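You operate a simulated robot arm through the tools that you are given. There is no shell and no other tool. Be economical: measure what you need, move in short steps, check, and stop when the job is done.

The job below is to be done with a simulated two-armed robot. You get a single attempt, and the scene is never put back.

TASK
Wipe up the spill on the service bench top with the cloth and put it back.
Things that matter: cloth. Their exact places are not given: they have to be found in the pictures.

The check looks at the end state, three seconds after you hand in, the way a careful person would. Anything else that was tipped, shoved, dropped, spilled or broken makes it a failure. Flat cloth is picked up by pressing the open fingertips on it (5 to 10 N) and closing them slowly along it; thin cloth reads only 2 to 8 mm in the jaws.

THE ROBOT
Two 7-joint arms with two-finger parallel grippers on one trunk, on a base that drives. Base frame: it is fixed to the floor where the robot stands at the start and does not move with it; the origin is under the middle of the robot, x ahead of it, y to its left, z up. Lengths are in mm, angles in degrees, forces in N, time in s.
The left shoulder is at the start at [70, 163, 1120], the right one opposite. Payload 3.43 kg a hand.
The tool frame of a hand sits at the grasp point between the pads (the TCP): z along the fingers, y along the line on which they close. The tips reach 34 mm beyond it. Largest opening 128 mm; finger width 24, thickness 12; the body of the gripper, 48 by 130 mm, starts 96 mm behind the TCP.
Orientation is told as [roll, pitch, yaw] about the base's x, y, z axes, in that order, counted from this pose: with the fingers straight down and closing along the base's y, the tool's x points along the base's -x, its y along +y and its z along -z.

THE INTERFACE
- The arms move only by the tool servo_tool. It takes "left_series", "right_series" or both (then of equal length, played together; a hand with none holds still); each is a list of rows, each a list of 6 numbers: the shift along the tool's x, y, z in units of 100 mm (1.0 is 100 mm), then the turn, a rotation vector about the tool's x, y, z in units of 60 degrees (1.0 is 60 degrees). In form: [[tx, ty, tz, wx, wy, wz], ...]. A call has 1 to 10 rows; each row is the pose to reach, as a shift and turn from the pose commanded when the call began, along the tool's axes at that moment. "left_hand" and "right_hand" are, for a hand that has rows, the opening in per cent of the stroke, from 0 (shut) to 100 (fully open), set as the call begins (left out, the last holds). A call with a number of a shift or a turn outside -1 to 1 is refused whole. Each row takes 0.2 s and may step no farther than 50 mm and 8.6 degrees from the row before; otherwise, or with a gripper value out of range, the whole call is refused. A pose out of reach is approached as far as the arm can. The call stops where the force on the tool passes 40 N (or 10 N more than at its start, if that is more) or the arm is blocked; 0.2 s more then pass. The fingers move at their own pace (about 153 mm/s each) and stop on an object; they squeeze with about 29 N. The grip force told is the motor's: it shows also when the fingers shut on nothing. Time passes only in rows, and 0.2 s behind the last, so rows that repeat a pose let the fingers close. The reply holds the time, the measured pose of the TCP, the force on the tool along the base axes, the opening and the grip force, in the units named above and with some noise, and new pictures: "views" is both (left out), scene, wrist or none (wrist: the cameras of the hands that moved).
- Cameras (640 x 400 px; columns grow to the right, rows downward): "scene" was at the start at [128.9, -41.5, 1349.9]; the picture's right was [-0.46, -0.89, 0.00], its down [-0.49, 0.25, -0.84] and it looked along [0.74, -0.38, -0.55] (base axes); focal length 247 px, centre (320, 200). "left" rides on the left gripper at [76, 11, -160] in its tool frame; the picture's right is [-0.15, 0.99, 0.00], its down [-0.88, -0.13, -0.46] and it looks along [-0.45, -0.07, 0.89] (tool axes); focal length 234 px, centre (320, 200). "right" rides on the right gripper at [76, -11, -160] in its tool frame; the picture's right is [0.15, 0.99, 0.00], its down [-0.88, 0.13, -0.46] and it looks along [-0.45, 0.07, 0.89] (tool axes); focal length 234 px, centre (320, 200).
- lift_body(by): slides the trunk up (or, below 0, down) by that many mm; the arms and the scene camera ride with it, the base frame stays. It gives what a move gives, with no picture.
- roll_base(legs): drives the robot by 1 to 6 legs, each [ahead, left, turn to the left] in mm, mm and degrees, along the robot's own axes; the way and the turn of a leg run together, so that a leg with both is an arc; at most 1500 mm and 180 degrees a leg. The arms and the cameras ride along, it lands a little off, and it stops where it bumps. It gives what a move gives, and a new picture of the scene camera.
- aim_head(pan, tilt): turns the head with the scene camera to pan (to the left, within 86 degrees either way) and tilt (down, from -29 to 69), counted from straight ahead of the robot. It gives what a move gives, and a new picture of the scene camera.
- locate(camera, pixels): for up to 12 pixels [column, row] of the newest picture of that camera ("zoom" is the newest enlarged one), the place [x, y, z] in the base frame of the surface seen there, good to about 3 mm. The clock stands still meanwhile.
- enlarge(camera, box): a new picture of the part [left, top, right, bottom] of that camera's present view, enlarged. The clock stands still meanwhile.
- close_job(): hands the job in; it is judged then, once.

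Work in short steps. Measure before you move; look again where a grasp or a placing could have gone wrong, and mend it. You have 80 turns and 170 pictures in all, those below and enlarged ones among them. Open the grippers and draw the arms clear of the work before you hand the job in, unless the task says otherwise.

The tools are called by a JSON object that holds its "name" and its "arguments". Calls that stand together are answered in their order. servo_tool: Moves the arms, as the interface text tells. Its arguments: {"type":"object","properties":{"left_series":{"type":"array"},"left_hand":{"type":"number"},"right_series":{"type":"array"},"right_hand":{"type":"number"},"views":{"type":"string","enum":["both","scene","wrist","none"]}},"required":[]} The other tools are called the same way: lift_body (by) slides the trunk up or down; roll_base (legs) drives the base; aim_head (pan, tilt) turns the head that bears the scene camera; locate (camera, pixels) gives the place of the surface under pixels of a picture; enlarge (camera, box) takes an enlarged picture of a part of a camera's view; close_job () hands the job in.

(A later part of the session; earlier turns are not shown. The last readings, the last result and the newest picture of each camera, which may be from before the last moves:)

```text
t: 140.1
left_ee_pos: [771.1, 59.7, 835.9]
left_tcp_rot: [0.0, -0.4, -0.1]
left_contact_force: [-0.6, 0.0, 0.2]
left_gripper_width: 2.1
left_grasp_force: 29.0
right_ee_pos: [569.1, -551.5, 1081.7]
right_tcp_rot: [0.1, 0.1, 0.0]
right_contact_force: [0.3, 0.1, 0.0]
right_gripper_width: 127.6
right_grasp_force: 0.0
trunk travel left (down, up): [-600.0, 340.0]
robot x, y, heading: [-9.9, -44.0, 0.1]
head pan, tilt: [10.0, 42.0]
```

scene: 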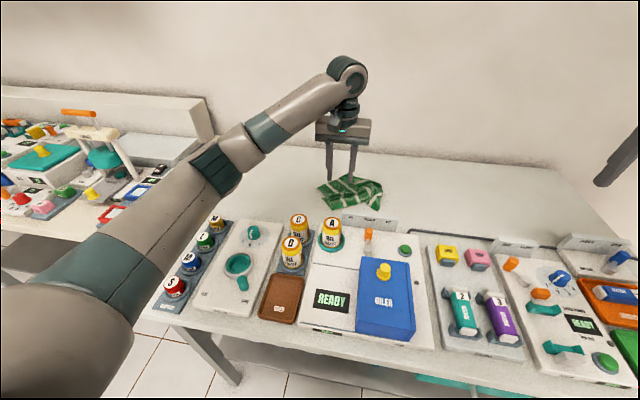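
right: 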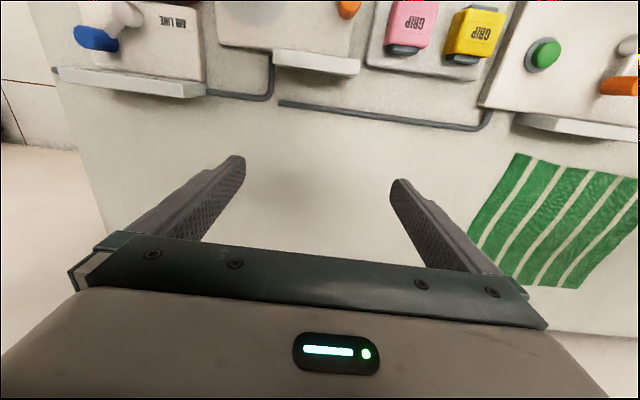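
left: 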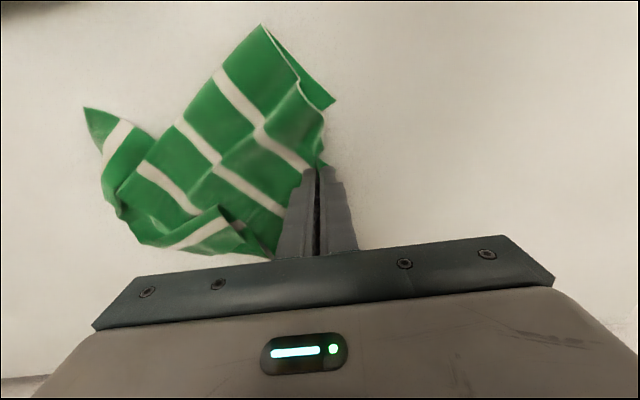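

Corner gripped. I pull it to about (825,115), i.e. outward and left, then release and look.

{"name": "servo_tool", "arguments": {"left_series": [[-0.12, 0.12, -0.04, 0, 0, 0], [-0.25, 0.28, -0.04, 0, 0, 0], [-0.4, 0.42, -0.04, 0, 0, 0], [-0.55, 0.55, -0.03, 0, 0, 0], [-0.55, 0.55, -0.01, 0, 0, 0]], "views": "none"}}

{"name": "servo_tool", "arguments": {"left_series": [[0, 0, 0, 0, 0, 0], [0, 0, -0.05, 0, 0, 0]], "left_hand": 30, "views": "none"}}

{"name": "servo_tool", "arguments": {"left_series": [[0, 0, -0.4, 0, 0, 0], [0.3, 0, -0.6, 0, 0, 0], [0.7, 0, -0.6, 0, 0, 0], [1.0, 0, -0.6, 0, 0, 0]], "views": "wrist"}}

```text
t: 141.3
left_ee_pos: [824.7, 114.4, 839.5]
left_tcp_rot: [0.1, -0.6, 0.0]
left_contact_force: [-0.5, -0.8, 0.8]
left_gripper_width: 2.5
left_grasp_force: 29.3
left hand out of reach, approached as far as the arm can: row 4
right_ee_pos: [567.7, -553.0, 1080.4]
right_tcp_rot: [0.1, -0.1, 0.0]
right_contact_force: [0.0, -0.7, 0.2]
right_gripper_width: 127.9
right_grasp_force: 0.2
trunk travel left (down, up): [-600.0, 340.0]
robot x, y, heading: [-10.2, -48.3, -0.2]
head pan, tilt: [10.0, 42.0]
```

```text
t: 141.9
left_ee_pos: [825.3, 114.0, 843.1]
left_tcp_rot: [0.0, -0.6, 0.0]
left_contact_force: [0.2, 0.2, 0.3]
left_gripper_width: 38.6
left_grasp_force: 0.1
right_ee_pos: [568.5, -551.1, 1081.7]
right_tcp_rot: [0.0, 0.0, 0.0]
right_contact_force: [0.1, 0.0, -0.1]
right_gripper_width: 128.1
right_grasp_force: 0.0
trunk travel left (down, up): [-600.0, 340.0]
robot x, y, heading: [-7.5, -44.7, -0.1]
head pan, tilt: [10.0, 42.0]
```

```text
t: 142.9
left_ee_pos: [724.2, 116.2, 902.9]
left_tcp_rot: [0.2, -0.3, 0.1]
left_contact_force: [0.5, -1.3, 0.1]
left_gripper_width: 38.4
left_grasp_force: 0.0
right_ee_pos: [569.3, -552.6, 1081.9]
right_tcp_rot: [-0.1, 0.0, -0.1]
right_contact_force: [0.0, 0.3, -0.5]
right_gripper_width: 127.7
right_grasp_force: 0.0
trunk travel left (down, up): [-600.0, 340.0]
robot x, y, heading: [-6.9, -47.6, -0.0]
head pan, tilt: [10.0, 42.0]
```

left: 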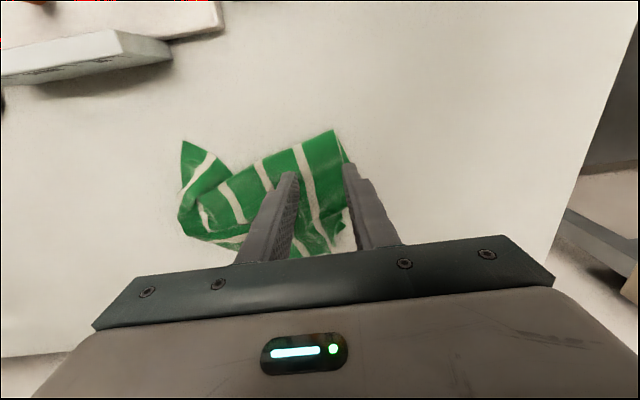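

The fold opened and the cloth is straighter. I measure the outline; near-left corner is at (333,130).

{"name": "locate", "arguments": {"camera": "left", "pixels": [[333, 131], [183, 143], [180, 212], [200, 240], [347, 165], [350, 235], [320, 255], [245, 170]]}}

{"name": "enlarge", "arguments": {"camera": "scene", "box": [280, 140, 408, 220]}}

```text
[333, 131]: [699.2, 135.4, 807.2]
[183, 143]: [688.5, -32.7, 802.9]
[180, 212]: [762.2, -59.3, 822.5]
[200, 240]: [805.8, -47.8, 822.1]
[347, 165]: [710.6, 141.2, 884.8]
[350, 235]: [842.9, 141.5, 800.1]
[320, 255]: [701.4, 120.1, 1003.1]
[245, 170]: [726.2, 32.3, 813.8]
```

```text
5.00 times, centred on (344, 180) of scene
```

zoom: 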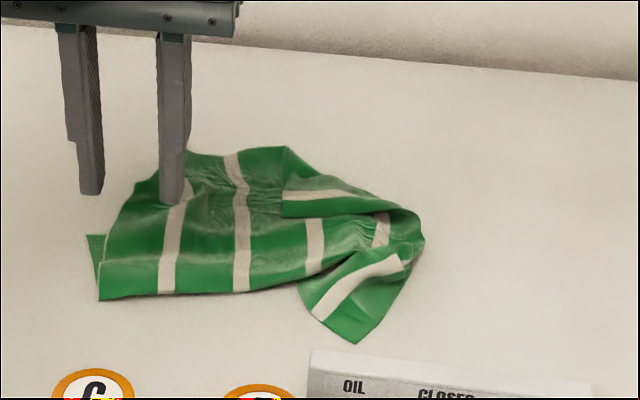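

Left edge is back at y≈140. Now I pinch the near-right flap at about (708,−28) to pull it to the right.

{"name": "servo_tool", "arguments": {"left_series": [[0, -0.45, 0, 0, 0, 0], [0, -0.9, 0, 0, 0, 0], [0, -1.0, 0, 0, 0, 0]], "left_hand": 30, "views": "none"}}

{"name": "servo_tool", "arguments": {"left_series": [[0.08, -0.3, 0, 0, 0, 0], [0.16, -0.44, 0.2, 0, 0, 0], [0.16, -0.44, 0.5, 0, 0, 0], [0.16, -0.44, 0.64, 0, 0, 0]], "views": "wrist"}}

```text
t: 143.7
left_ee_pos: [725.6, 15.5, 903.4]
left_tcp_rot: [0.1, -0.5, 0.1]
left_contact_force: [0.7, 0.2, 0.4]
left_gripper_width: 38.8
left_grasp_force: 0.0
right_ee_pos: [569.2, -550.1, 1082.2]
right_tcp_rot: [0.0, 0.0, 0.0]
right_contact_force: [-0.2, 1.1, 0.0]
right_gripper_width: 127.9
right_grasp_force: 0.0
trunk travel left (down, up): [-600.0, 340.0]
robot x, y, heading: [-9.6, -44.1, -0.0]
head pan, tilt: [10.0, 42.0]
```

```text
t: 144.7
left_ee_pos: [710.4, -29.3, 837.3]
left_tcp_rot: [0.0, -0.5, 0.0]
left_contact_force: [0.6, -0.5, -0.8]
left_gripper_width: 38.2
left_grasp_force: 0.1
right_ee_pos: [569.9, -550.6, 1081.5]
right_tcp_rot: [0.0, 0.0, -0.1]
right_contact_force: [-0.4, -1.2, -0.3]
right_gripper_width: 128.2
right_grasp_force: 0.0
trunk travel left (down, up): [-600.0, 340.0]
robot x, y, heading: [-7.7, -44.6, 0.0]
head pan, tilt: [10.0, 42.0]
```

left: 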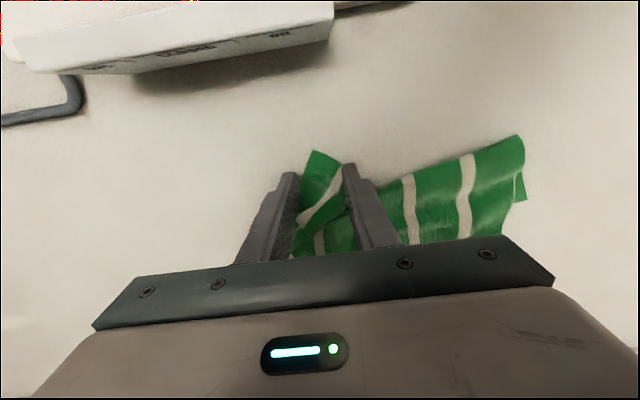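

The flap is between the fingers. I press slightly, pinch it, and pull it 70 mm right and 20 mm inward.

{"name": "servo_tool", "arguments": {"left_series": [[0, 0, 0.035, 0, 0, 0], [0, 0, 0.035, 0, 0, 0]], "left_hand": 18, "views": "none"}}

{"name": "servo_tool", "arguments": {"left_series": [[0, 0, 0, 0, 0, 0]], "left_hand": 8, "views": "none"}}

{"name": "servo_tool", "arguments": {"left_series": [[0, 0, 0, 0, 0, 0], [0, 0, -0.05, 0, 0, 0], [0.05, -0.2, -0.1, 0, 0, 0], [0.1, -0.4, -0.1, 0, 0, 0], [0.2, -0.6, -0.08, 0, 0, 0], [0.2, -0.7, -0.04, 0, 0, 0]], "left_hand": 0, "views": "wrist"}}

```text
t: 145.3
left_ee_pos: [709.8, -29.8, 833.9]
left_tcp_rot: [-0.1, -0.4, 0.0]
left_contact_force: [1.2, 0.1, 5.3]
left_gripper_width: 22.8
left_grasp_force: 0.2
right_ee_pos: [569.3, -551.6, 1083.1]
right_tcp_rot: [0.1, -0.1, 0.1]
right_contact_force: [-0.1, 0.7, -0.3]
right_gripper_width: 127.9
right_grasp_force: 0.0
trunk travel left (down, up): [-600.0, 340.0]
robot x, y, heading: [-9.6, -49.3, -0.0]
head pan, tilt: [10.0, 42.0]
```

```text
t: 145.7
left_ee_pos: [709.7, -29.4, 835.9]
left_tcp_rot: [0.1, -0.6, 0.0]
left_contact_force: [0.9, -0.5, 6.2]
left_gripper_width: 9.8
left_grasp_force: 0.1
right_ee_pos: [568.3, -550.9, 1081.9]
right_tcp_rot: [0.0, 0.0, 0.1]
right_contact_force: [0.8, 0.1, -0.6]
right_gripper_width: 128.0
right_grasp_force: 0.1
trunk travel left (down, up): [-600.0, 340.0]
robot x, y, heading: [-8.3, -44.5, -0.1]
head pan, tilt: [10.0, 42.0]
```

```text
t: 147.1
left_ee_pos: [690.9, -100.4, 839.1]
left_tcp_rot: [0.0, -0.5, 0.0]
left_contact_force: [-0.2, 0.2, 1.3]
left_gripper_width: 1.9
left_grasp_force: 28.5
right_ee_pos: [568.6, -551.2, 1081.7]
right_tcp_rot: [0.1, 0.1, 0.0]
right_contact_force: [0.2, -0.6, 0.3]
right_gripper_width: 127.9
right_grasp_force: 0.1
trunk travel left (down, up): [-600.0, 340.0]
robot x, y, heading: [-7.2, -46.1, -0.1]
head pan, tilt: [10.0, 42.0]
```

left: 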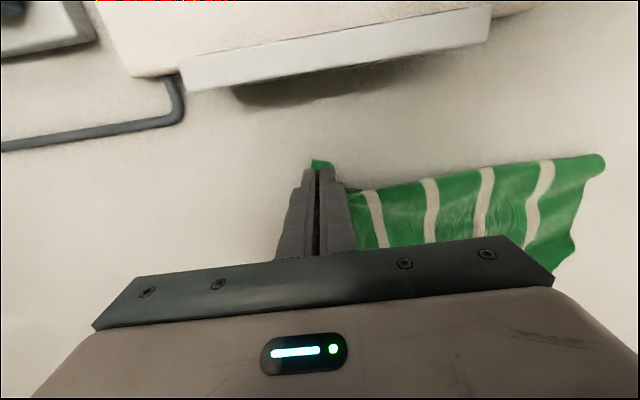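

It unfolded well. I release, lift and look at the whole.

{"name": "servo_tool", "arguments": {"left_series": [[0, 0, 0, 0, 0, 0], [0, 0, -0.05, 0, 0, 0]], "left_hand": 30, "views": "none"}}

{"name": "servo_tool", "arguments": {"left_series": [[0, 0, -0.4, 0, 0, 0], [0, -0.1, -0.8, 0, 0, 0], [0, -0.5, -1.0, 0, 0, 0], [0, -0.8, -1.0, 0, 0, 0]], "views": "both"}}

{"name": "enlarge", "arguments": {"camera": "scene", "box": [280, 140, 440, 240]}}

{"name": "locate", "arguments": {"camera": "scene", "pixels": [[300, 200], [345, 172], [370, 205], [340, 190]]}}

```text
t: 147.7
left_ee_pos: [690.3, -98.1, 843.8]
left_tcp_rot: [0.0, -0.3, 0.0]
left_contact_force: [-1.1, -1.0, -0.4]
left_gripper_width: 38.4
left_grasp_force: 0.0
right_ee_pos: [568.8, -550.9, 1081.1]
right_tcp_rot: [0.0, 0.0, -0.1]
right_contact_force: [0.2, -0.2, 0.4]
right_gripper_width: 128.1
right_grasp_force: 0.1
trunk travel left (down, up): [-600.0, 340.0]
robot x, y, heading: [-8.9, -46.5, -0.0]
head pan, tilt: [10.0, 42.0]
```

```text
t: 148.7
left_ee_pos: [691.3, -178.0, 941.9]
left_tcp_rot: [0.0, -0.4, 0.0]
left_contact_force: [-0.5, 0.2, -0.3]
left_gripper_width: 38.5
left_grasp_force: 0.0
right_ee_pos: [570.0, -550.8, 1082.3]
right_tcp_rot: [0.1, 0.1, 0.0]
right_contact_force: [-0.5, 0.1, -0.3]
right_gripper_width: 128.0
right_grasp_force: 0.0
trunk travel left (down, up): [-600.0, 340.0]
robot x, y, heading: [-5.5, -45.6, 0.1]
head pan, tilt: [10.0, 42.0]
```

scene: 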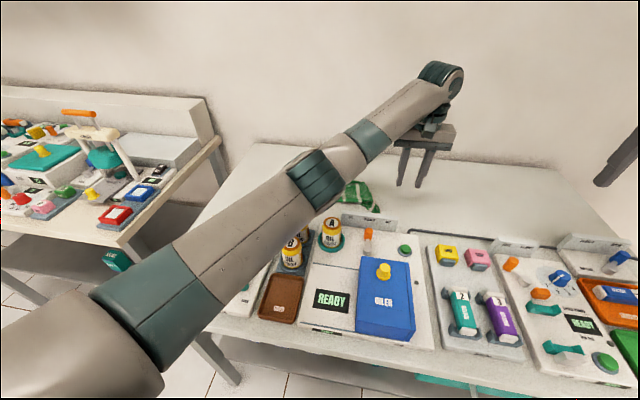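
left: 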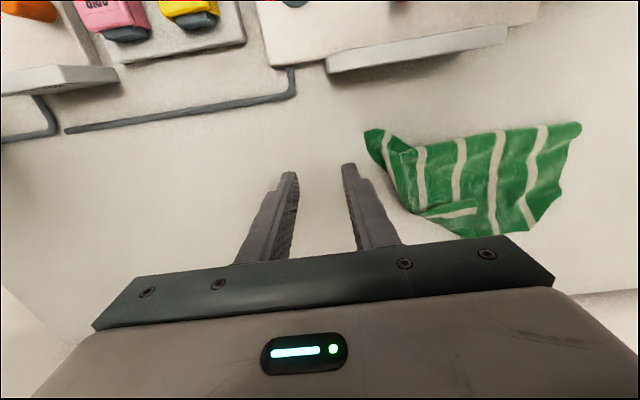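

```text
4.00 times, centred on (360, 190) of scene
```

zoom: 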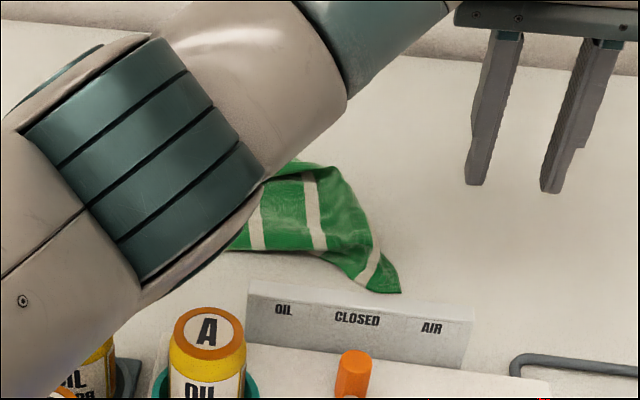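

```text
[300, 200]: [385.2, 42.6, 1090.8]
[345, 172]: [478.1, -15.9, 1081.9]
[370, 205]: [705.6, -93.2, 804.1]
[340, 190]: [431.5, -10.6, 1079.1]
```

Near-right edge is restored. The far-right flap is still folded over at left px (450,212); I locate it and the outline.

{"name": "locate", "arguments": {"camera": "left", "pixels": [[366, 133], [418, 214], [450, 212], [465, 238], [525, 236], [568, 180], [580, 124], [440, 225], [475, 200]]}}

{"name": "enlarge", "arguments": {"camera": "left", "box": [350, 110, 606, 270]}}

```text
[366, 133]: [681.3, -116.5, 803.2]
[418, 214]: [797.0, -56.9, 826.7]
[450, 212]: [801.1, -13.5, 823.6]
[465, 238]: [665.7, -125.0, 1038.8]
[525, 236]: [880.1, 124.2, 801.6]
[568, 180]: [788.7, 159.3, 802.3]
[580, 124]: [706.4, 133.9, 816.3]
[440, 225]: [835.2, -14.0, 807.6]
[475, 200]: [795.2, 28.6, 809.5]
```

```text
2.50 times, centred on (478, 190) of left
```

zoom: 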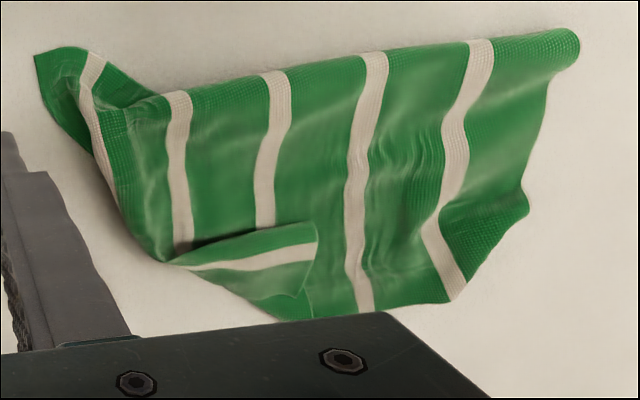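

Nearly restored (x 680–880, y −116…159). One more pull: pinch the folded far-right flap at (805,−12).

{"name": "servo_tool", "arguments": {"left_series": [[-0.4, 0.4, 0, 0, 0, 0], [-0.8, 0.8, 0, 0, 0, 0], [-1.0, 1.0, 0, 0, 0, 0]], "left_hand": 30, "views": "none"}}

{"name": "servo_tool", "arguments": {"left_series": [[-0.14, 0.4, 0, 0, 0, 0], [-0.14, 0.66, 0.3, 0, 0, 0], [-0.14, 0.66, 0.7, 0, 0, 0], [-0.14, 0.66, 0.98, 0, 0, 0], [-0.14, 0.66, 1.0, 0, 0, 0]], "views": "wrist"}}

```text
refused: row 1 steps farther than a row can; nothing moved
```

```text
t: 149.9
left_ee_pos: [703.5, -112.0, 841.0]
left_tcp_rot: [-0.1, -0.5, 0.0]
left_contact_force: [0.6, 0.2, 0.0]
left_gripper_width: 38.3
left_grasp_force: 0.0
right_ee_pos: [568.5, -551.2, 1082.4]
right_tcp_rot: [0.1, 0.0, 0.1]
right_contact_force: [-0.4, 0.0, 0.3]
right_gripper_width: 128.0
right_grasp_force: 0.1
trunk travel left (down, up): [-600.0, 340.0]
robot x, y, heading: [-9.2, -45.1, -0.3]
head pan, tilt: [10.0, 42.0]
```

left: 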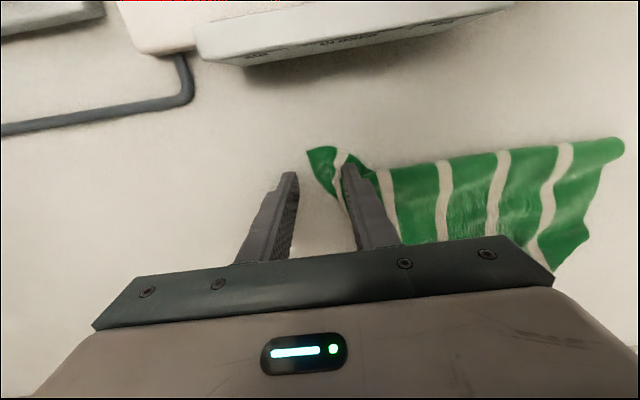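

The first call was refused for step size, and the hand is harmlessly just above the cloth. I lift and then go to (805,−12).

{"name": "servo_tool", "arguments": {"left_series": [[0, 0, -0.4, 0, 0, 0], [0, 0, -0.7, 0, 0, 0], [-0.3, 0.3, -0.7, 0, 0, 0], [-0.6, 0.6, -0.7, 0, 0, 0], [-0.9, 0.9, -0.7, 0, 0, 0], [-1.0, 1.0, -0.7, 0, 0, 0]], "views": "none"}}

{"name": "servo_tool", "arguments": {"left_series": [[0, 0, 0.35, 0, 0, 0], [0, 0, 0.6, 0, 0, 0], [0, 0, 0.68, 0, 0, 0]], "views": "wrist"}}

```text
t: 151.3
left_ee_pos: [801.5, -16.3, 914.1]
left_tcp_rot: [0.0, -0.7, -0.1]
left_contact_force: [-0.1, -0.6, 0.6]
left_gripper_width: 38.3
left_grasp_force: 0.0
right_ee_pos: [569.1, -551.0, 1081.6]
right_tcp_rot: [0.0, -0.1, -0.1]
right_contact_force: [-0.9, -0.3, 0.8]
right_gripper_width: 128.1
right_grasp_force: 0.2
trunk travel left (down, up): [-600.0, 340.0]
robot x, y, heading: [-9.6, -45.3, 0.0]
head pan, tilt: [10.0, 42.0]
```

```text
t: 152.1
left_ee_pos: [800.1, -11.0, 845.0]
left_tcp_rot: [0.0, -0.5, 0.0]
left_contact_force: [-0.6, 0.0, 0.6]
left_gripper_width: 38.3
left_grasp_force: 0.1
left hand out of reach, approached as far as the arm can: row 1
right_ee_pos: [569.5, -551.6, 1081.7]
right_tcp_rot: [0.0, 0.1, 0.0]
right_contact_force: [-0.4, -0.6, 0.6]
right_gripper_width: 127.9
right_grasp_force: 0.1
trunk travel left (down, up): [-600.0, 340.0]
robot x, y, heading: [-12.5, -43.4, 0.0]
head pan, tilt: [10.0, 42.0]
```

left: 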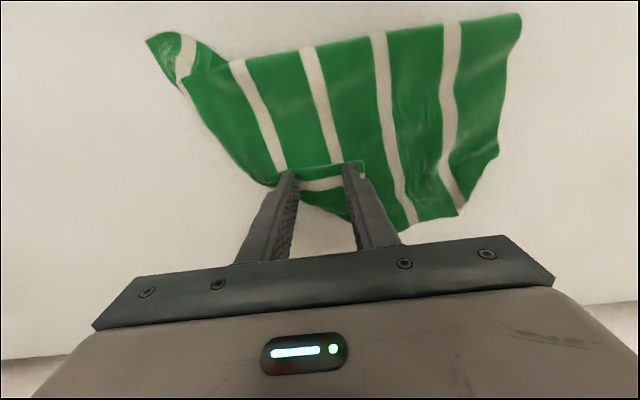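

The flap is right between the fingers. I press lightly, pinch and pull it right.

{"name": "servo_tool", "arguments": {"left_series": [[0, 0, 0.06, 0, 0, 0], [0, 0, 0.075, 0, 0, 0]], "left_hand": 20, "views": "none"}}

{"name": "servo_tool", "arguments": {"left_series": [[0, 0, 0, 0, 0, 0]], "left_hand": 9, "views": "none"}}

{"name": "servo_tool", "arguments": {"left_series": [[0, 0, 0, 0, 0, 0], [0, 0, -0.08, 0, 0, 0], [0, -0.25, -0.15, 0, 0, 0], [-0.05, -0.5, -0.15, 0, 0, 0], [-0.1, -0.75, -0.12, 0, 0, 0], [-0.1, -0.95, -0.06, 0, 0, 0]], "left_hand": 0, "views": "wrist"}}

```text
t: 152.7
left_ee_pos: [801.2, -11.0, 837.8]
left_tcp_rot: [-0.1, -0.6, 0.0]
left_contact_force: [0.0, 0.2, 0.2]
left_gripper_width: 25.7
left_grasp_force: 0.4
left hand out of reach, approached as far as the arm can: row 2
right_ee_pos: [569.2, -550.9, 1081.8]
right_tcp_rot: [0.0, 0.0, 0.0]
right_contact_force: [-0.3, -0.2, 1.2]
right_gripper_width: 128.2
right_grasp_force: 0.0
trunk travel left (down, up): [-600.0, 340.0]
robot x, y, heading: [-13.0, -46.7, -0.1]
head pan, tilt: [10.0, 42.0]
```

```text
t: 153.1
left_ee_pos: [801.7, -11.2, 838.5]
left_tcp_rot: [0.1, -0.5, 0.0]
left_contact_force: [0.7, -0.1, 0.0]
left_gripper_width: 11.5
left_grasp_force: 0.1
right_ee_pos: [569.5, -551.4, 1081.8]
right_tcp_rot: [0.0, 0.1, 0.0]
right_contact_force: [0.5, 0.1, 0.2]
right_gripper_width: 128.2
right_grasp_force: 0.0
trunk travel left (down, up): [-600.0, 340.0]
robot x, y, heading: [-10.4, -44.3, 0.3]
head pan, tilt: [10.0, 42.0]
```

```text
t: 154.5
left_ee_pos: [779.1, -81.8, 849.3]
left_tcp_rot: [0.0, -0.5, 0.1]
left_contact_force: [0.4, 0.0, 0.7]
left_gripper_width: 1.7
left_grasp_force: 29.3
left hand out of reach, approached as far as the arm can: row 3, 4, 5, 6
right_ee_pos: [569.5, -551.0, 1082.2]
right_tcp_rot: [0.0, 0.0, -0.1]
right_contact_force: [-0.3, -0.4, 0.6]
right_gripper_width: 128.0
right_grasp_force: 0.0
trunk travel left (down, up): [-600.0, 340.0]
robot x, y, heading: [-11.4, -46.8, -0.1]
head pan, tilt: [10.0, 42.0]
```

left: 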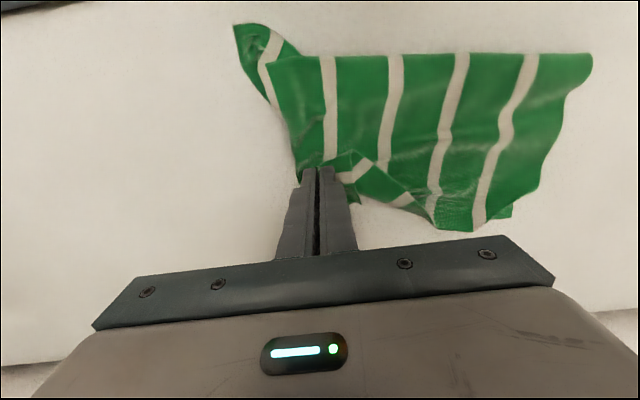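

Limited by reach at (779,−82). A small base shift of 50 mm to the right carries the corner on.

{"name": "roll_base", "arguments": {"legs": [[0, -50, 0]]}}

{"name": "servo_tool", "arguments": {"left_series": [[0, 0, 0.08, 0, 0, 0], [0, 0, 0.08, 0, 0, 0]], "views": "wrist"}}

```text
t: 155.4
left_ee_pos: [779.5, -129.9, 848.8]
left_tcp_rot: [0.0, -0.4, 0.0]
left_contact_force: [-0.1, -0.7, -0.6]
left_gripper_width: 1.9
left_grasp_force: 29.0
right_ee_pos: [569.4, -600.9, 1080.9]
right_tcp_rot: [0.0, 0.0, 0.0]
right_contact_force: [0.3, -1.1, -0.8]
right_gripper_width: 128.1
right_grasp_force: 0.1
trunk travel left (down, up): [-600.0, 340.0]
robot x, y, heading: [-6.5, -95.9, 0.1]
head pan, tilt: [10.0, 42.0]
```

scene: 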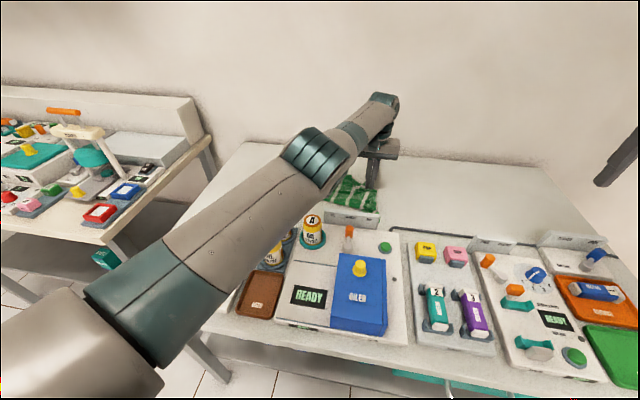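

```text
t: 156.0
left_ee_pos: [778.4, -132.0, 842.1]
left_tcp_rot: [0.1, -0.5, 0.0]
left_contact_force: [0.2, 0.2, 1.6]
left_gripper_width: 2.0
left_grasp_force: 29.2
right_ee_pos: [569.5, -600.8, 1081.2]
right_tcp_rot: [0.0, -0.1, 0.1]
right_contact_force: [0.7, 0.0, -1.5]
right_gripper_width: 127.8
right_grasp_force: 0.0
trunk travel left (down, up): [-600.0, 340.0]
robot x, y, heading: [-11.1, -101.0, -0.0]
head pan, tilt: [10.0, 42.0]
```

left: 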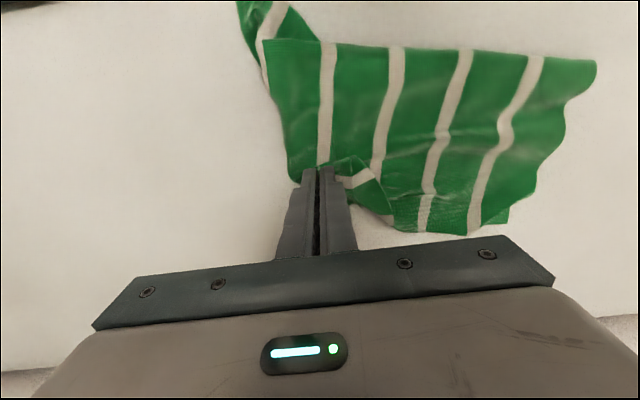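

The whole cloth shifted right a bit. I release, lift straight up and measure.

{"name": "servo_tool", "arguments": {"left_series": [[0, 0, 0, 0, 0, 0], [0, 0, -0.05, 0, 0, 0]], "left_hand": 30, "views": "none"}}

{"name": "servo_tool", "arguments": {"left_series": [[0, 0, -0.4, 0, 0, 0], [0.1, -0.1, -0.8, 0, 0, 0], [0.5, -0.3, -1.0, 0, 0, 0], [0.9, -0.5, -1.0, 0, 0, 0]], "views": "wrist"}}

{"name": "locate", "arguments": {"camera": "left", "pixels": [[366, 133], [385, 215], [430, 235], [505, 236], [550, 180], [560, 124], [460, 180]]}}

```text
t: 156.6
left_ee_pos: [777.9, -131.4, 846.3]
left_tcp_rot: [0.0, -0.5, 0.1]
left_contact_force: [-0.5, 0.0, -0.5]
left_gripper_width: 38.2
left_grasp_force: 0.0
right_ee_pos: [568.8, -601.0, 1082.8]
right_tcp_rot: [-0.1, 0.0, 0.0]
right_contact_force: [-0.2, 0.6, -0.1]
right_gripper_width: 128.0
right_grasp_force: 0.1
trunk travel left (down, up): [-600.0, 340.0]
robot x, y, heading: [-6.2, -95.2, -0.2]
head pan, tilt: [10.0, 42.0]
```

```text
t: 157.6
left_ee_pos: [759.2, -169.5, 948.5]
left_tcp_rot: [0.0, -0.5, -0.1]
left_contact_force: [-0.2, 0.1, 0.3]
left_gripper_width: 38.3
left_grasp_force: 0.1
left hand out of reach, approached as far as the arm can: row 3, 4
right_ee_pos: [569.7, -599.6, 1082.2]
right_tcp_rot: [0.0, 0.0, 0.0]
right_contact_force: [0.0, -0.2, 0.2]
right_gripper_width: 127.6
right_grasp_force: 0.1
trunk travel left (down, up): [-600.0, 340.0]
robot x, y, heading: [-10.1, -95.8, 0.1]
head pan, tilt: [10.0, 42.0]
```

left: 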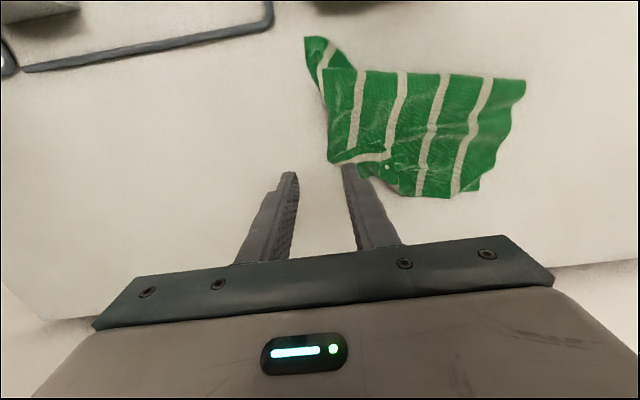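

```text
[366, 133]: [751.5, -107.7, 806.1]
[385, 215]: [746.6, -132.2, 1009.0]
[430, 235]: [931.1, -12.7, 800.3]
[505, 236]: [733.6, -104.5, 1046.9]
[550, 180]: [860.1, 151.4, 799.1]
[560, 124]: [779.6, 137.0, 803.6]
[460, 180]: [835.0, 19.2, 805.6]
```

The cloth is now fairly flat. I measure its real outline pixels.

{"name": "locate", "arguments": {"camera": "left", "pixels": [[306, 38], [330, 160], [365, 178], [415, 195], [475, 188], [510, 135], [524, 83], [420, 130], [387, 165]]}}

{"name": "enlarge", "arguments": {"camera": "left", "box": [290, 30, 546, 190]}}

```text
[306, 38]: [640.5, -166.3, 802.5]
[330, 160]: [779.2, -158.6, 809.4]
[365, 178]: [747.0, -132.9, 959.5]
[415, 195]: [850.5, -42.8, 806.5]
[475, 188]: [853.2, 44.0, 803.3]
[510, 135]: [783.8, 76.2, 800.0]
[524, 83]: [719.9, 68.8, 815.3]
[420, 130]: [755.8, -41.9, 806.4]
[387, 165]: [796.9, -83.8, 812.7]
```

```text
2.50 times, centred on (418, 110) of left
```

zoom: 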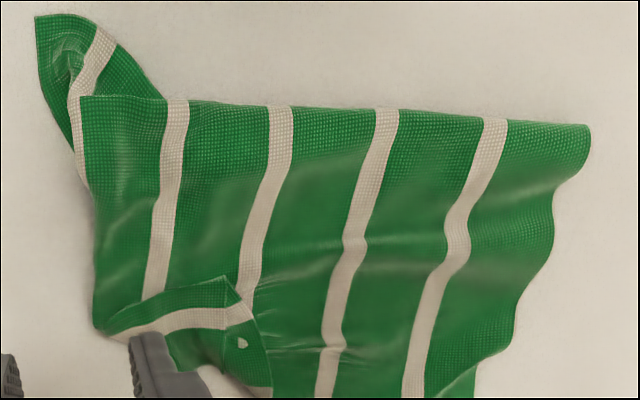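

It lies about 47 mm too far right (centre ≈(760,−45)). I pinch the left edge near (785,45) and draw it back left.

{"name": "servo_tool", "arguments": {"left_series": [[0, 0.45, 0, 0, 0, 0], [0, 0.9, 0, 0, 0, 0], [0, 1.0, 0, 0, 0, 0]], "left_hand": 35, "views": "none"}}

{"name": "servo_tool", "arguments": {"left_series": [[0, 0.45, 0, 0, 0, 0], [0, 0.9, 0, 0, 0, 0], [0, 1.0, 0, 0, 0, 0]], "views": "none"}}

```text
t: 158.4
left_ee_pos: [787.4, -93.9, 950.6]
left_tcp_rot: [0.0, -0.4, 0.0]
left_contact_force: [-0.6, -1.0, -0.1]
left_gripper_width: 44.8
left_grasp_force: 0.0
left hand out of reach, approached as far as the arm can: row 1, 2, 3
right_ee_pos: [568.9, -600.6, 1081.8]
right_tcp_rot: [0.1, 0.0, -0.1]
right_contact_force: [0.3, 0.1, 0.3]
right_gripper_width: 128.0
right_grasp_force: 0.2
trunk travel left (down, up): [-600.0, 340.0]
robot x, y, heading: [-7.9, -94.2, 0.1]
head pan, tilt: [10.0, 42.0]
```

```text
t: 159.2
left_ee_pos: [812.0, -4.9, 950.3]
left_tcp_rot: [0.0, -0.5, 0.0]
left_contact_force: [-0.9, -0.4, 0.0]
left_gripper_width: 44.7
left_grasp_force: 0.0
left hand out of reach, approached as far as the arm can: row 1, 2, 3
right_ee_pos: [569.2, -601.3, 1081.2]
right_tcp_rot: [0.1, -0.1, -0.1]
right_contact_force: [0.2, -1.0, 0.5]
right_gripper_width: 128.0
right_grasp_force: 0.0
trunk travel left (down, up): [-600.0, 340.0]
robot x, y, heading: [-8.7, -98.1, 0.1]
head pan, tilt: [10.0, 42.0]
```

The commanded x is beyond reach; I come in and go to y≈45.

{"name": "servo_tool", "arguments": {"left_series": [[0.3, 0.3, 0, 0, 0, 0], [0.55, 0.45, 0.2, 0, 0, 0], [0.55, 0.45, 0.5, 0, 0, 0], [0.55, 0.45, 0.8, 0, 0, 0]], "views": "wrist"}}

```text
t: 160.2
left_ee_pos: [820.8, 35.3, 879.1]
left_tcp_rot: [0.0, -0.5, 0.0]
left_contact_force: [-0.3, 0.6, -0.6]
left_gripper_width: 44.8
left_grasp_force: 0.1
left hand out of reach, approached as far as the arm can: row 1, 2, 3, 4
right_ee_pos: [569.0, -600.7, 1081.9]
right_tcp_rot: [0.1, 0.1, 0.0]
right_contact_force: [0.9, 0.4, 0.2]
right_gripper_width: 128.1
right_grasp_force: 0.1
trunk travel left (down, up): [-600.0, 340.0]
robot x, y, heading: [-8.0, -95.8, 0.1]
head pan, tilt: [10.0, 42.0]
```

left: 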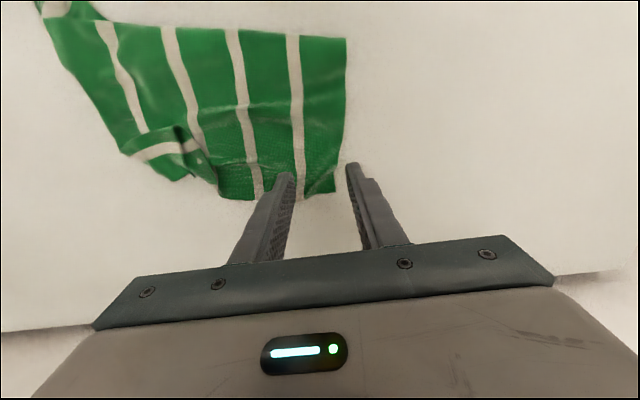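

I come in about 45 mm in x more and lower to just above the cloth.

{"name": "servo_tool", "arguments": {"left_series": [[0.25, 0, 0, 0, 0, 0], [0.45, 0.0, 0.1, 0, 0, 0], [0.45, 0.0, 0.2, 0, 0, 0]], "views": "wrist"}}

```text
t: 161.0
left_ee_pos: [819.0, 28.7, 856.7]
left_tcp_rot: [-0.1, -0.3, 0.0]
left_contact_force: [-0.3, 0.2, 0.5]
left_gripper_width: 44.7
left_grasp_force: 0.0
left hand out of reach, approached as far as the arm can: row 1, 2, 3
right_ee_pos: [569.6, -600.6, 1081.0]
right_tcp_rot: [0.0, -0.1, -0.1]
right_contact_force: [0.2, 0.6, 0.3]
right_gripper_width: 128.1
right_grasp_force: 0.1
trunk travel left (down, up): [-600.0, 340.0]
robot x, y, heading: [-7.8, -92.2, -0.1]
head pan, tilt: [10.0, 42.0]
```

left: 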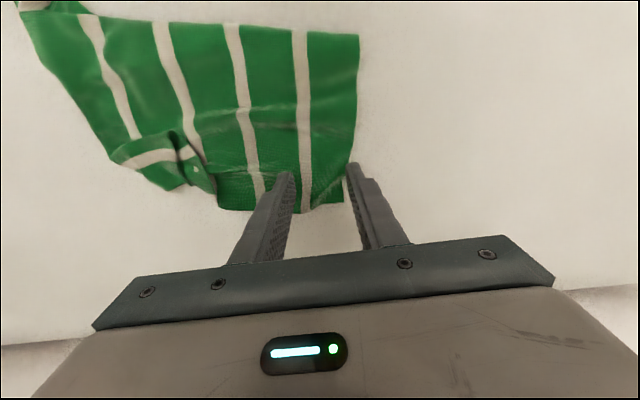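

Still commanded beyond reach; another 40 mm inward, holding height.

{"name": "servo_tool", "arguments": {"left_series": [[0.2, 0, 0, 0, 0, 0], [0.4, 0.0, 0, 0, 0, 0], [0.4, 0.0, 0, 0, 0, 0]], "views": "none"}}

```text
t: 161.8
left_ee_pos: [818.8, 25.3, 855.3]
left_tcp_rot: [0.0, -0.3, 0.0]
left_contact_force: [-0.4, 0.2, -0.9]
left_gripper_width: 44.9
left_grasp_force: 0.0
left hand out of reach, approached as far as the arm can: row 1, 2, 3
right_ee_pos: [569.5, -600.8, 1082.8]
right_tcp_rot: [-0.1, 0.0, -0.1]
right_contact_force: [-0.5, 0.0, -0.1]
right_gripper_width: 128.0
right_grasp_force: 0.0
trunk travel left (down, up): [-600.0, 340.0]
robot x, y, heading: [-6.4, -97.2, 0.1]
head pan, tilt: [10.0, 42.0]
```

I take a bigger step inward (60 mm) and watch when it starts following.

{"name": "servo_tool", "arguments": {"left_series": [[0.3, 0, -0.1, 0, 0, 0], [0.6, 0.0, -0.1, 0, 0, 0], [0.6, 0.0, -0.1, 0, 0, 0]], "views": "none"}}

```text
t: 162.6
left_ee_pos: [816.2, 14.6, 863.8]
left_tcp_rot: [0.0, -0.4, 0.0]
left_contact_force: [0.2, 0.0, 0.9]
left_gripper_width: 44.7
left_grasp_force: 0.1
left hand out of reach, approached as far as the arm can: row 1, 2, 3
right_ee_pos: [569.3, -600.8, 1081.2]
right_tcp_rot: [0.1, -0.1, 0.0]
right_contact_force: [0.5, 0.5, -0.1]
right_gripper_width: 128.0
right_grasp_force: 0.0
trunk travel left (down, up): [-600.0, 340.0]
robot x, y, heading: [-6.6, -93.4, -0.0]
head pan, tilt: [10.0, 42.0]
```

z and y follow while x is only now nearing the reach boundary, so the commanded x was far out. I step inward gently again, raised a little.

{"name": "servo_tool", "arguments": {"left_series": [[0.15, 0, -0.1, 0, 0, 0], [0.3, 0.0, -0.2, 0, 0, 0], [0.4, 0.0, -0.2, 0, 0, 0]], "views": "none"}}

```text
t: 163.4
left_ee_pos: [815.9, 5.7, 883.7]
left_tcp_rot: [-0.1, -0.4, 0.1]
left_contact_force: [-0.3, -0.4, 0.9]
left_gripper_width: 44.8
left_grasp_force: 0.0
left hand out of reach, approached as far as the arm can: row 1, 2, 3
right_ee_pos: [569.6, -601.1, 1082.3]
right_tcp_rot: [0.0, -0.1, 0.0]
right_contact_force: [-0.3, 0.1, -0.5]
right_gripper_width: 127.8
right_grasp_force: 0.1
trunk travel left (down, up): [-600.0, 340.0]
robot x, y, heading: [-9.8, -97.5, -0.1]
head pan, tilt: [10.0, 42.0]
```

I raise the hand to a safe height and step 100 mm inward to regain a reachable command.

{"name": "servo_tool", "arguments": {"left_series": [[0, 0, -0.4, 0, 0, 0], [0, 0, -0.8, 0, 0, 0], [0.4, 0.0, -0.9, 0, 0, 0], [0.8, 0.0, -0.9, 0, 0, 0], [1.0, 0, -0.9, 0, 0, 0]], "views": "none"}}

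```text
t: 164.6
left_ee_pos: [806.7, -8.7, 980.7]
left_tcp_rot: [0.0, -0.3, 0.1]
left_contact_force: [0.0, -0.5, 0.4]
left_gripper_width: 44.8
left_grasp_force: 0.2
left hand out of reach, approached as far as the arm can: row 3, 4, 5
right_ee_pos: [568.7, -601.8, 1082.6]
right_tcp_rot: [0.0, 0.0, 0.1]
right_contact_force: [-0.1, -0.5, 0.7]
right_gripper_width: 128.0
right_grasp_force: 0.1
trunk travel left (down, up): [-600.0, 340.0]
robot x, y, heading: [-10.5, -96.8, 0.2]
head pan, tilt: [10.0, 42.0]
```

Vertical moves work but inward ones don't — a joint limit. I try raising 100 more, with some leftward move, then inward.

{"name": "servo_tool", "arguments": {"left_series": [[0, 0.2, -0.3, 0, 0, 0], [0, 0.5, -0.6, 0, 0, 0], [0, 0.8, -0.6, 0, 0, 0], [0.2, 1.0, -0.6, 0, 0, 0], [0.5, 1.0, -0.6, 0, 0, 0], [0.8, 1.0, -0.6, 0, 0, 0]], "views": "scene"}}

```text
t: 166.0
left_ee_pos: [807.6, 89.7, 1056.1]
left_tcp_rot: [0.0, -0.4, -0.1]
left_contact_force: [0.1, 0.0, -0.4]
left_gripper_width: 44.8
left_grasp_force: 0.0
left hand out of reach, approached as far as the arm can: row 4, 5, 6
right_ee_pos: [568.8, -600.3, 1082.6]
right_tcp_rot: [0.0, 0.1, 0.0]
right_contact_force: [-0.3, -0.2, 0.9]
right_gripper_width: 128.2
right_grasp_force: 0.0
trunk travel left (down, up): [-600.0, 340.0]
robot x, y, heading: [-10.8, -99.5, -0.1]
head pan, tilt: [10.0, 42.0]
```

scene: 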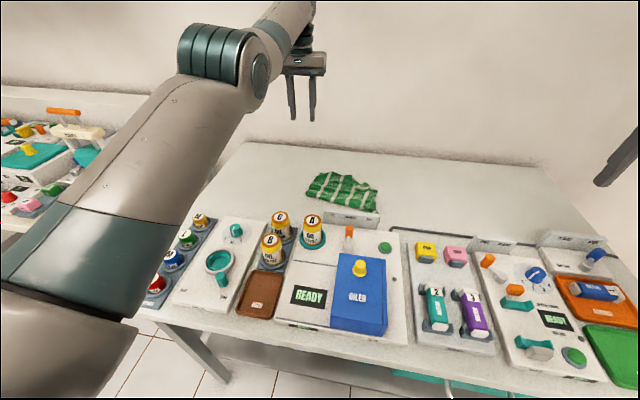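

The cloth looks decently flat at (342,190). Vertical and lateral moves still work, so I pinch its left edge from here (y≈38) and use a base strafe to draw it left.

{"name": "servo_tool", "arguments": {"left_series": [[0, -0.25, 0.3, 0, 0, 0], [0, -0.5, 0.6, 0, 0, 0], [0, -0.52, 0.95, 0, 0, 0]], "left_hand": 35, "views": "none"}}

{"name": "servo_tool", "arguments": {"left_series": [[0, 0, 0.4, 0, 0, 0], [0, 0, 0.8, 0, 0, 0], [0, 0, 0.95, 0, 0, 0]], "views": "wrist"}}

```text
t: 166.8
left_ee_pos: [818.8, 37.5, 962.0]
left_tcp_rot: [0.0, -0.3, 0.0]
left_contact_force: [0.9, 0.8, 0.2]
left_gripper_width: 44.6
left_grasp_force: 0.0
left hand out of reach, approached as far as the arm can: row 2, 3
right_ee_pos: [570.2, -600.3, 1082.6]
right_tcp_rot: [-0.1, 0.1, 0.0]
right_contact_force: [0.2, 0.5, 0.6]
right_gripper_width: 128.0
right_grasp_force: 0.0
trunk travel left (down, up): [-600.0, 340.0]
robot x, y, heading: [-10.3, -101.0, 0.1]
head pan, tilt: [10.0, 42.0]
```

```text
t: 167.6
left_ee_pos: [819.6, 32.4, 867.1]
left_tcp_rot: [0.0, -0.3, -0.1]
left_contact_force: [0.2, -0.2, -0.3]
left_gripper_width: 44.6
left_grasp_force: 0.0
left hand out of reach, approached as far as the arm can: row 1, 2, 3
right_ee_pos: [569.9, -599.6, 1082.6]
right_tcp_rot: [-0.1, 0.0, 0.0]
right_contact_force: [-0.3, 0.2, 0.2]
right_gripper_width: 127.9
right_grasp_force: 0.1
trunk travel left (down, up): [-600.0, 340.0]
robot x, y, heading: [-9.3, -93.5, -0.0]
head pan, tilt: [10.0, 42.0]
```

left: 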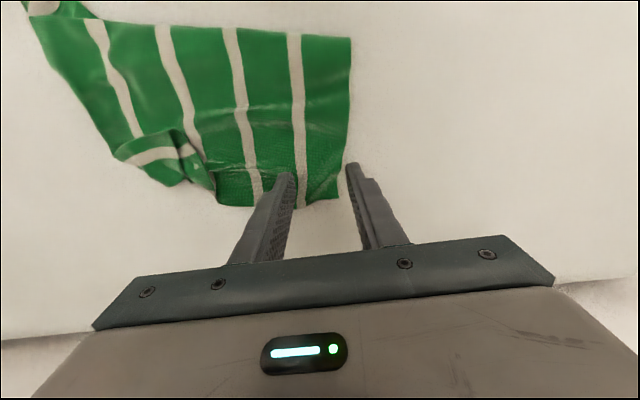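

I lower to contact with an 8 mm right shift, then pinch.

{"name": "servo_tool", "arguments": {"left_series": [[0, -0.08, 0.15, 0, 0, 0], [0, -0.08, 0.28, 0, 0, 0], [0, -0.08, 0.33, 0, 0, 0], [0, -0.08, 0.34, 0, 0, 0]], "views": "none"}}

{"name": "servo_tool", "arguments": {"left_series": [[0, 0, 0, 0, 0, 0]], "left_hand": 22, "views": "none"}}

{"name": "servo_tool", "arguments": {"left_series": [[0, 0, 0, 0, 0, 0]], "left_hand": 10, "views": "none"}}

{"name": "servo_tool", "arguments": {"left_series": [[0, 0, 0, 0, 0, 0], [0, 0, -0.04, 0, 0, 0]], "left_hand": 0, "views": "wrist"}}

```text
t: 168.6
left_ee_pos: [819.9, 28.2, 835.4]
left_tcp_rot: [0.0, -0.7, -0.1]
left_contact_force: [1.4, 0.6, 10.4]
left_gripper_width: 45.2
left_grasp_force: 0.3
right_ee_pos: [568.4, -600.0, 1082.7]
right_tcp_rot: [0.1, 0.0, -0.1]
right_contact_force: [0.2, -1.0, -0.9]
right_gripper_width: 128.2
right_grasp_force: 0.0
trunk travel left (down, up): [-600.0, 340.0]
robot x, y, heading: [-10.3, -97.3, -0.3]
head pan, tilt: [10.0, 42.0]
```

```text
t: 169.0
left_ee_pos: [818.9, 27.6, 834.2]
left_tcp_rot: [0.0, -0.7, 0.0]
left_contact_force: [0.6, -1.0, 13.3]
left_gripper_width: 27.0
left_grasp_force: 0.0
right_ee_pos: [567.2, -601.1, 1082.8]
right_tcp_rot: [-0.1, -0.1, 0.0]
right_contact_force: [-0.7, 0.1, 0.2]
right_gripper_width: 128.0
right_grasp_force: 0.0
trunk travel left (down, up): [-600.0, 340.0]
robot x, y, heading: [-7.4, -94.1, 0.3]
head pan, tilt: [10.0, 42.0]
```

```text
t: 169.4
left_ee_pos: [817.9, 28.0, 835.8]
left_tcp_rot: [0.0, -0.8, 0.0]
left_contact_force: [0.8, 0.0, 16.7]
left_gripper_width: 11.8
left_grasp_force: 0.1
right_ee_pos: [567.5, -601.1, 1082.7]
right_tcp_rot: [0.0, -0.1, -0.1]
right_contact_force: [0.0, -0.4, 0.3]
right_gripper_width: 128.0
right_grasp_force: 0.1
trunk travel left (down, up): [-600.0, 340.0]
robot x, y, heading: [-7.9, -95.2, -0.0]
head pan, tilt: [10.0, 42.0]
```

```text
t: 170.0
left_ee_pos: [818.9, 27.3, 835.8]
left_tcp_rot: [0.0, -0.5, 0.0]
left_contact_force: [-1.6, 0.2, 6.8]
left_gripper_width: 2.7
left_grasp_force: 28.5
right_ee_pos: [568.5, -600.6, 1083.3]
right_tcp_rot: [0.0, 0.0, 0.0]
right_contact_force: [0.7, -0.4, 0.1]
right_gripper_width: 127.9
right_grasp_force: 0.1
trunk travel left (down, up): [-600.0, 340.0]
robot x, y, heading: [-12.4, -94.8, 0.0]
head pan, tilt: [10.0, 42.0]
```

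left: 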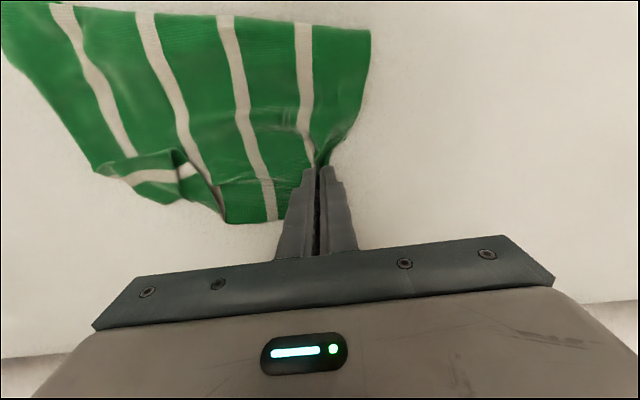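

Gripped. I draw it left 65 mm with a slight lift.

{"name": "servo_tool", "arguments": {"left_series": [[0, 0.1, -0.05, 0, 0, 0], [0, 0.25, -0.05, 0, 0, 0], [0, 0.4, -0.05, 0, 0, 0], [0, 0.55, -0.05, 0, 0, 0], [0, 0.68, -0.03, 0, 0, 0], [0, 0.68, 0, 0, 0, 0]], "views": "none"}}

{"name": "servo_tool", "arguments": {"left_series": [[0, 0, 0, 0, 0, 0], [0, 0, -0.05, 0, 0, 0]], "left_hand": 30, "views": "none"}}

{"name": "servo_tool", "arguments": {"left_series": [[0, 0, -0.4, 0, 0, 0], [0, 0, -0.8, 0, 0, 0], [0, 0, -1.0, 0, 0, 0]], "views": "none"}}

{"name": "servo_tool", "arguments": {"left_series": [[0, 0.2, -0.4, 0, 0, 0], [0, 0.5, -0.8, 0, 0, 0], [0, 0.8, -1.0, 0, 0, 0], [0.2, 0.8, -1.0, 0, 0, 0], [0.5, 0.8, -1.0, 0, 0, 0]], "views": "both"}}

```text
t: 171.4
left_ee_pos: [822.4, 95.4, 837.2]
left_tcp_rot: [0.0, -0.5, -0.1]
left_contact_force: [0.5, -0.1, 1.2]
left_gripper_width: 2.4
left_grasp_force: 29.3
right_ee_pos: [569.6, -600.8, 1082.2]
right_tcp_rot: [0.1, 0.0, 0.1]
right_contact_force: [-1.2, 1.0, -0.3]
right_gripper_width: 128.0
right_grasp_force: 0.1
trunk travel left (down, up): [-600.0, 340.0]
robot x, y, heading: [-11.8, -99.1, 0.0]
head pan, tilt: [10.0, 42.0]
```

```text
t: 172.0
left_ee_pos: [821.5, 94.8, 842.8]
left_tcp_rot: [0.0, -0.6, 0.0]
left_contact_force: [-0.6, 0.1, 0.7]
left_gripper_width: 38.5
left_grasp_force: 0.0
right_ee_pos: [569.8, -601.1, 1081.8]
right_tcp_rot: [0.0, 0.0, 0.1]
right_contact_force: [-0.5, 0.5, 0.0]
right_gripper_width: 127.9
right_grasp_force: 0.1
trunk travel left (down, up): [-600.0, 340.0]
robot x, y, heading: [-10.2, -99.2, 0.1]
head pan, tilt: [10.0, 42.0]
```

```text
t: 172.8
left_ee_pos: [822.0, 93.6, 940.6]
left_tcp_rot: [0.0, -0.5, 0.0]
left_contact_force: [0.2, -0.4, 0.0]
left_gripper_width: 38.4
left_grasp_force: 0.1
right_ee_pos: [568.5, -600.2, 1082.4]
right_tcp_rot: [0.0, 0.0, 0.0]
right_contact_force: [0.0, -0.9, -0.2]
right_gripper_width: 128.0
right_grasp_force: 0.1
trunk travel left (down, up): [-600.0, 340.0]
robot x, y, heading: [-9.4, -97.4, -0.3]
head pan, tilt: [10.0, 42.0]
```

```text
t: 174.0
left_ee_pos: [809.6, 174.9, 1047.2]
left_tcp_rot: [-0.1, -1.5, 0.5]
left_contact_force: [0.0, 0.1, 1.5]
left_gripper_width: 38.6
left_grasp_force: 0.0
left hand out of reach, approached as far as the arm can: row 2, 3, 4, 5
right_ee_pos: [571.1, -601.1, 1081.0]
right_tcp_rot: [0.0, 0.1, 0.0]
right_contact_force: [0.5, 0.2, -0.3]
right_gripper_width: 127.9
right_grasp_force: 0.1
trunk travel left (down, up): [-600.0, 340.0]
robot x, y, heading: [-8.5, -95.5, -0.1]
head pan, tilt: [10.0, 42.0]
```

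scene: 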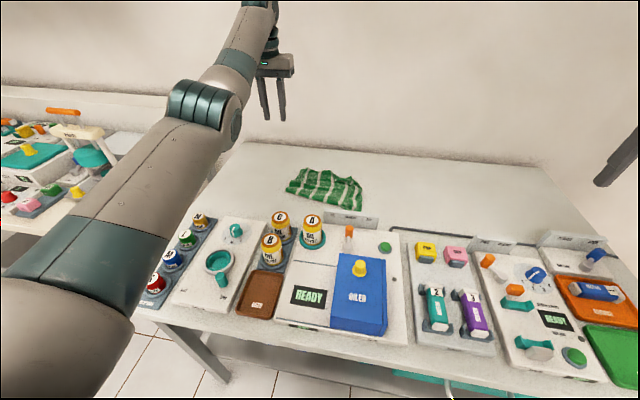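
left: 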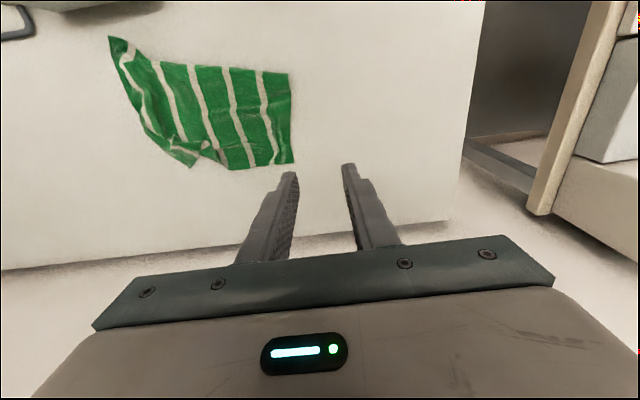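

The cloth is now flat and near its place. I measure the outline and recheck the spill area for any sign.

{"name": "locate", "arguments": {"camera": "left", "pixels": [[111, 39], [289, 77], [292, 160], [233, 167], [190, 163], [150, 130], [215, 115]]}}

{"name": "enlarge", "arguments": {"camera": "scene", "box": [370, 150, 530, 250]}}

{"name": "enlarge", "arguments": {"camera": "scene", "box": [270, 140, 430, 240]}}

```text
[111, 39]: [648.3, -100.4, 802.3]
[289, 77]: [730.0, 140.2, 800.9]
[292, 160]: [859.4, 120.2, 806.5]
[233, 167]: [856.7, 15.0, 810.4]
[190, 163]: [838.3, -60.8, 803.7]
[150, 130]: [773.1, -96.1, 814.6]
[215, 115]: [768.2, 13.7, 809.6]
```

```text
4.00 times, centred on (450, 200) of scene
```

zoom: 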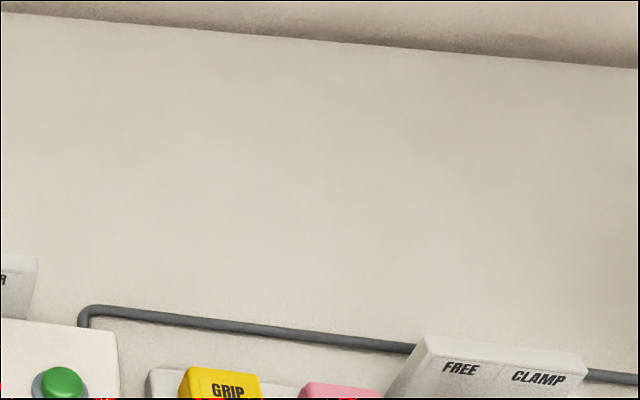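

```text
4.00 times, centred on (350, 190) of scene
```

zoom: 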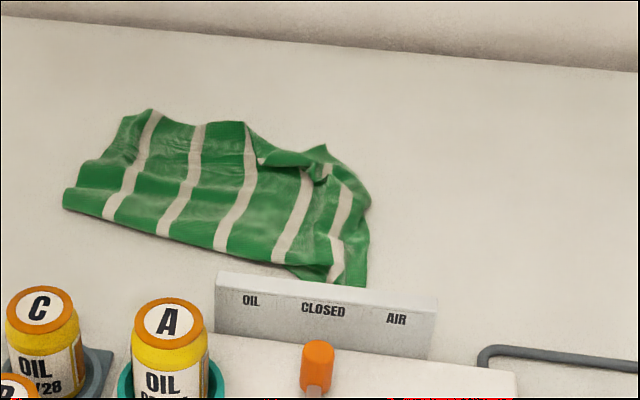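

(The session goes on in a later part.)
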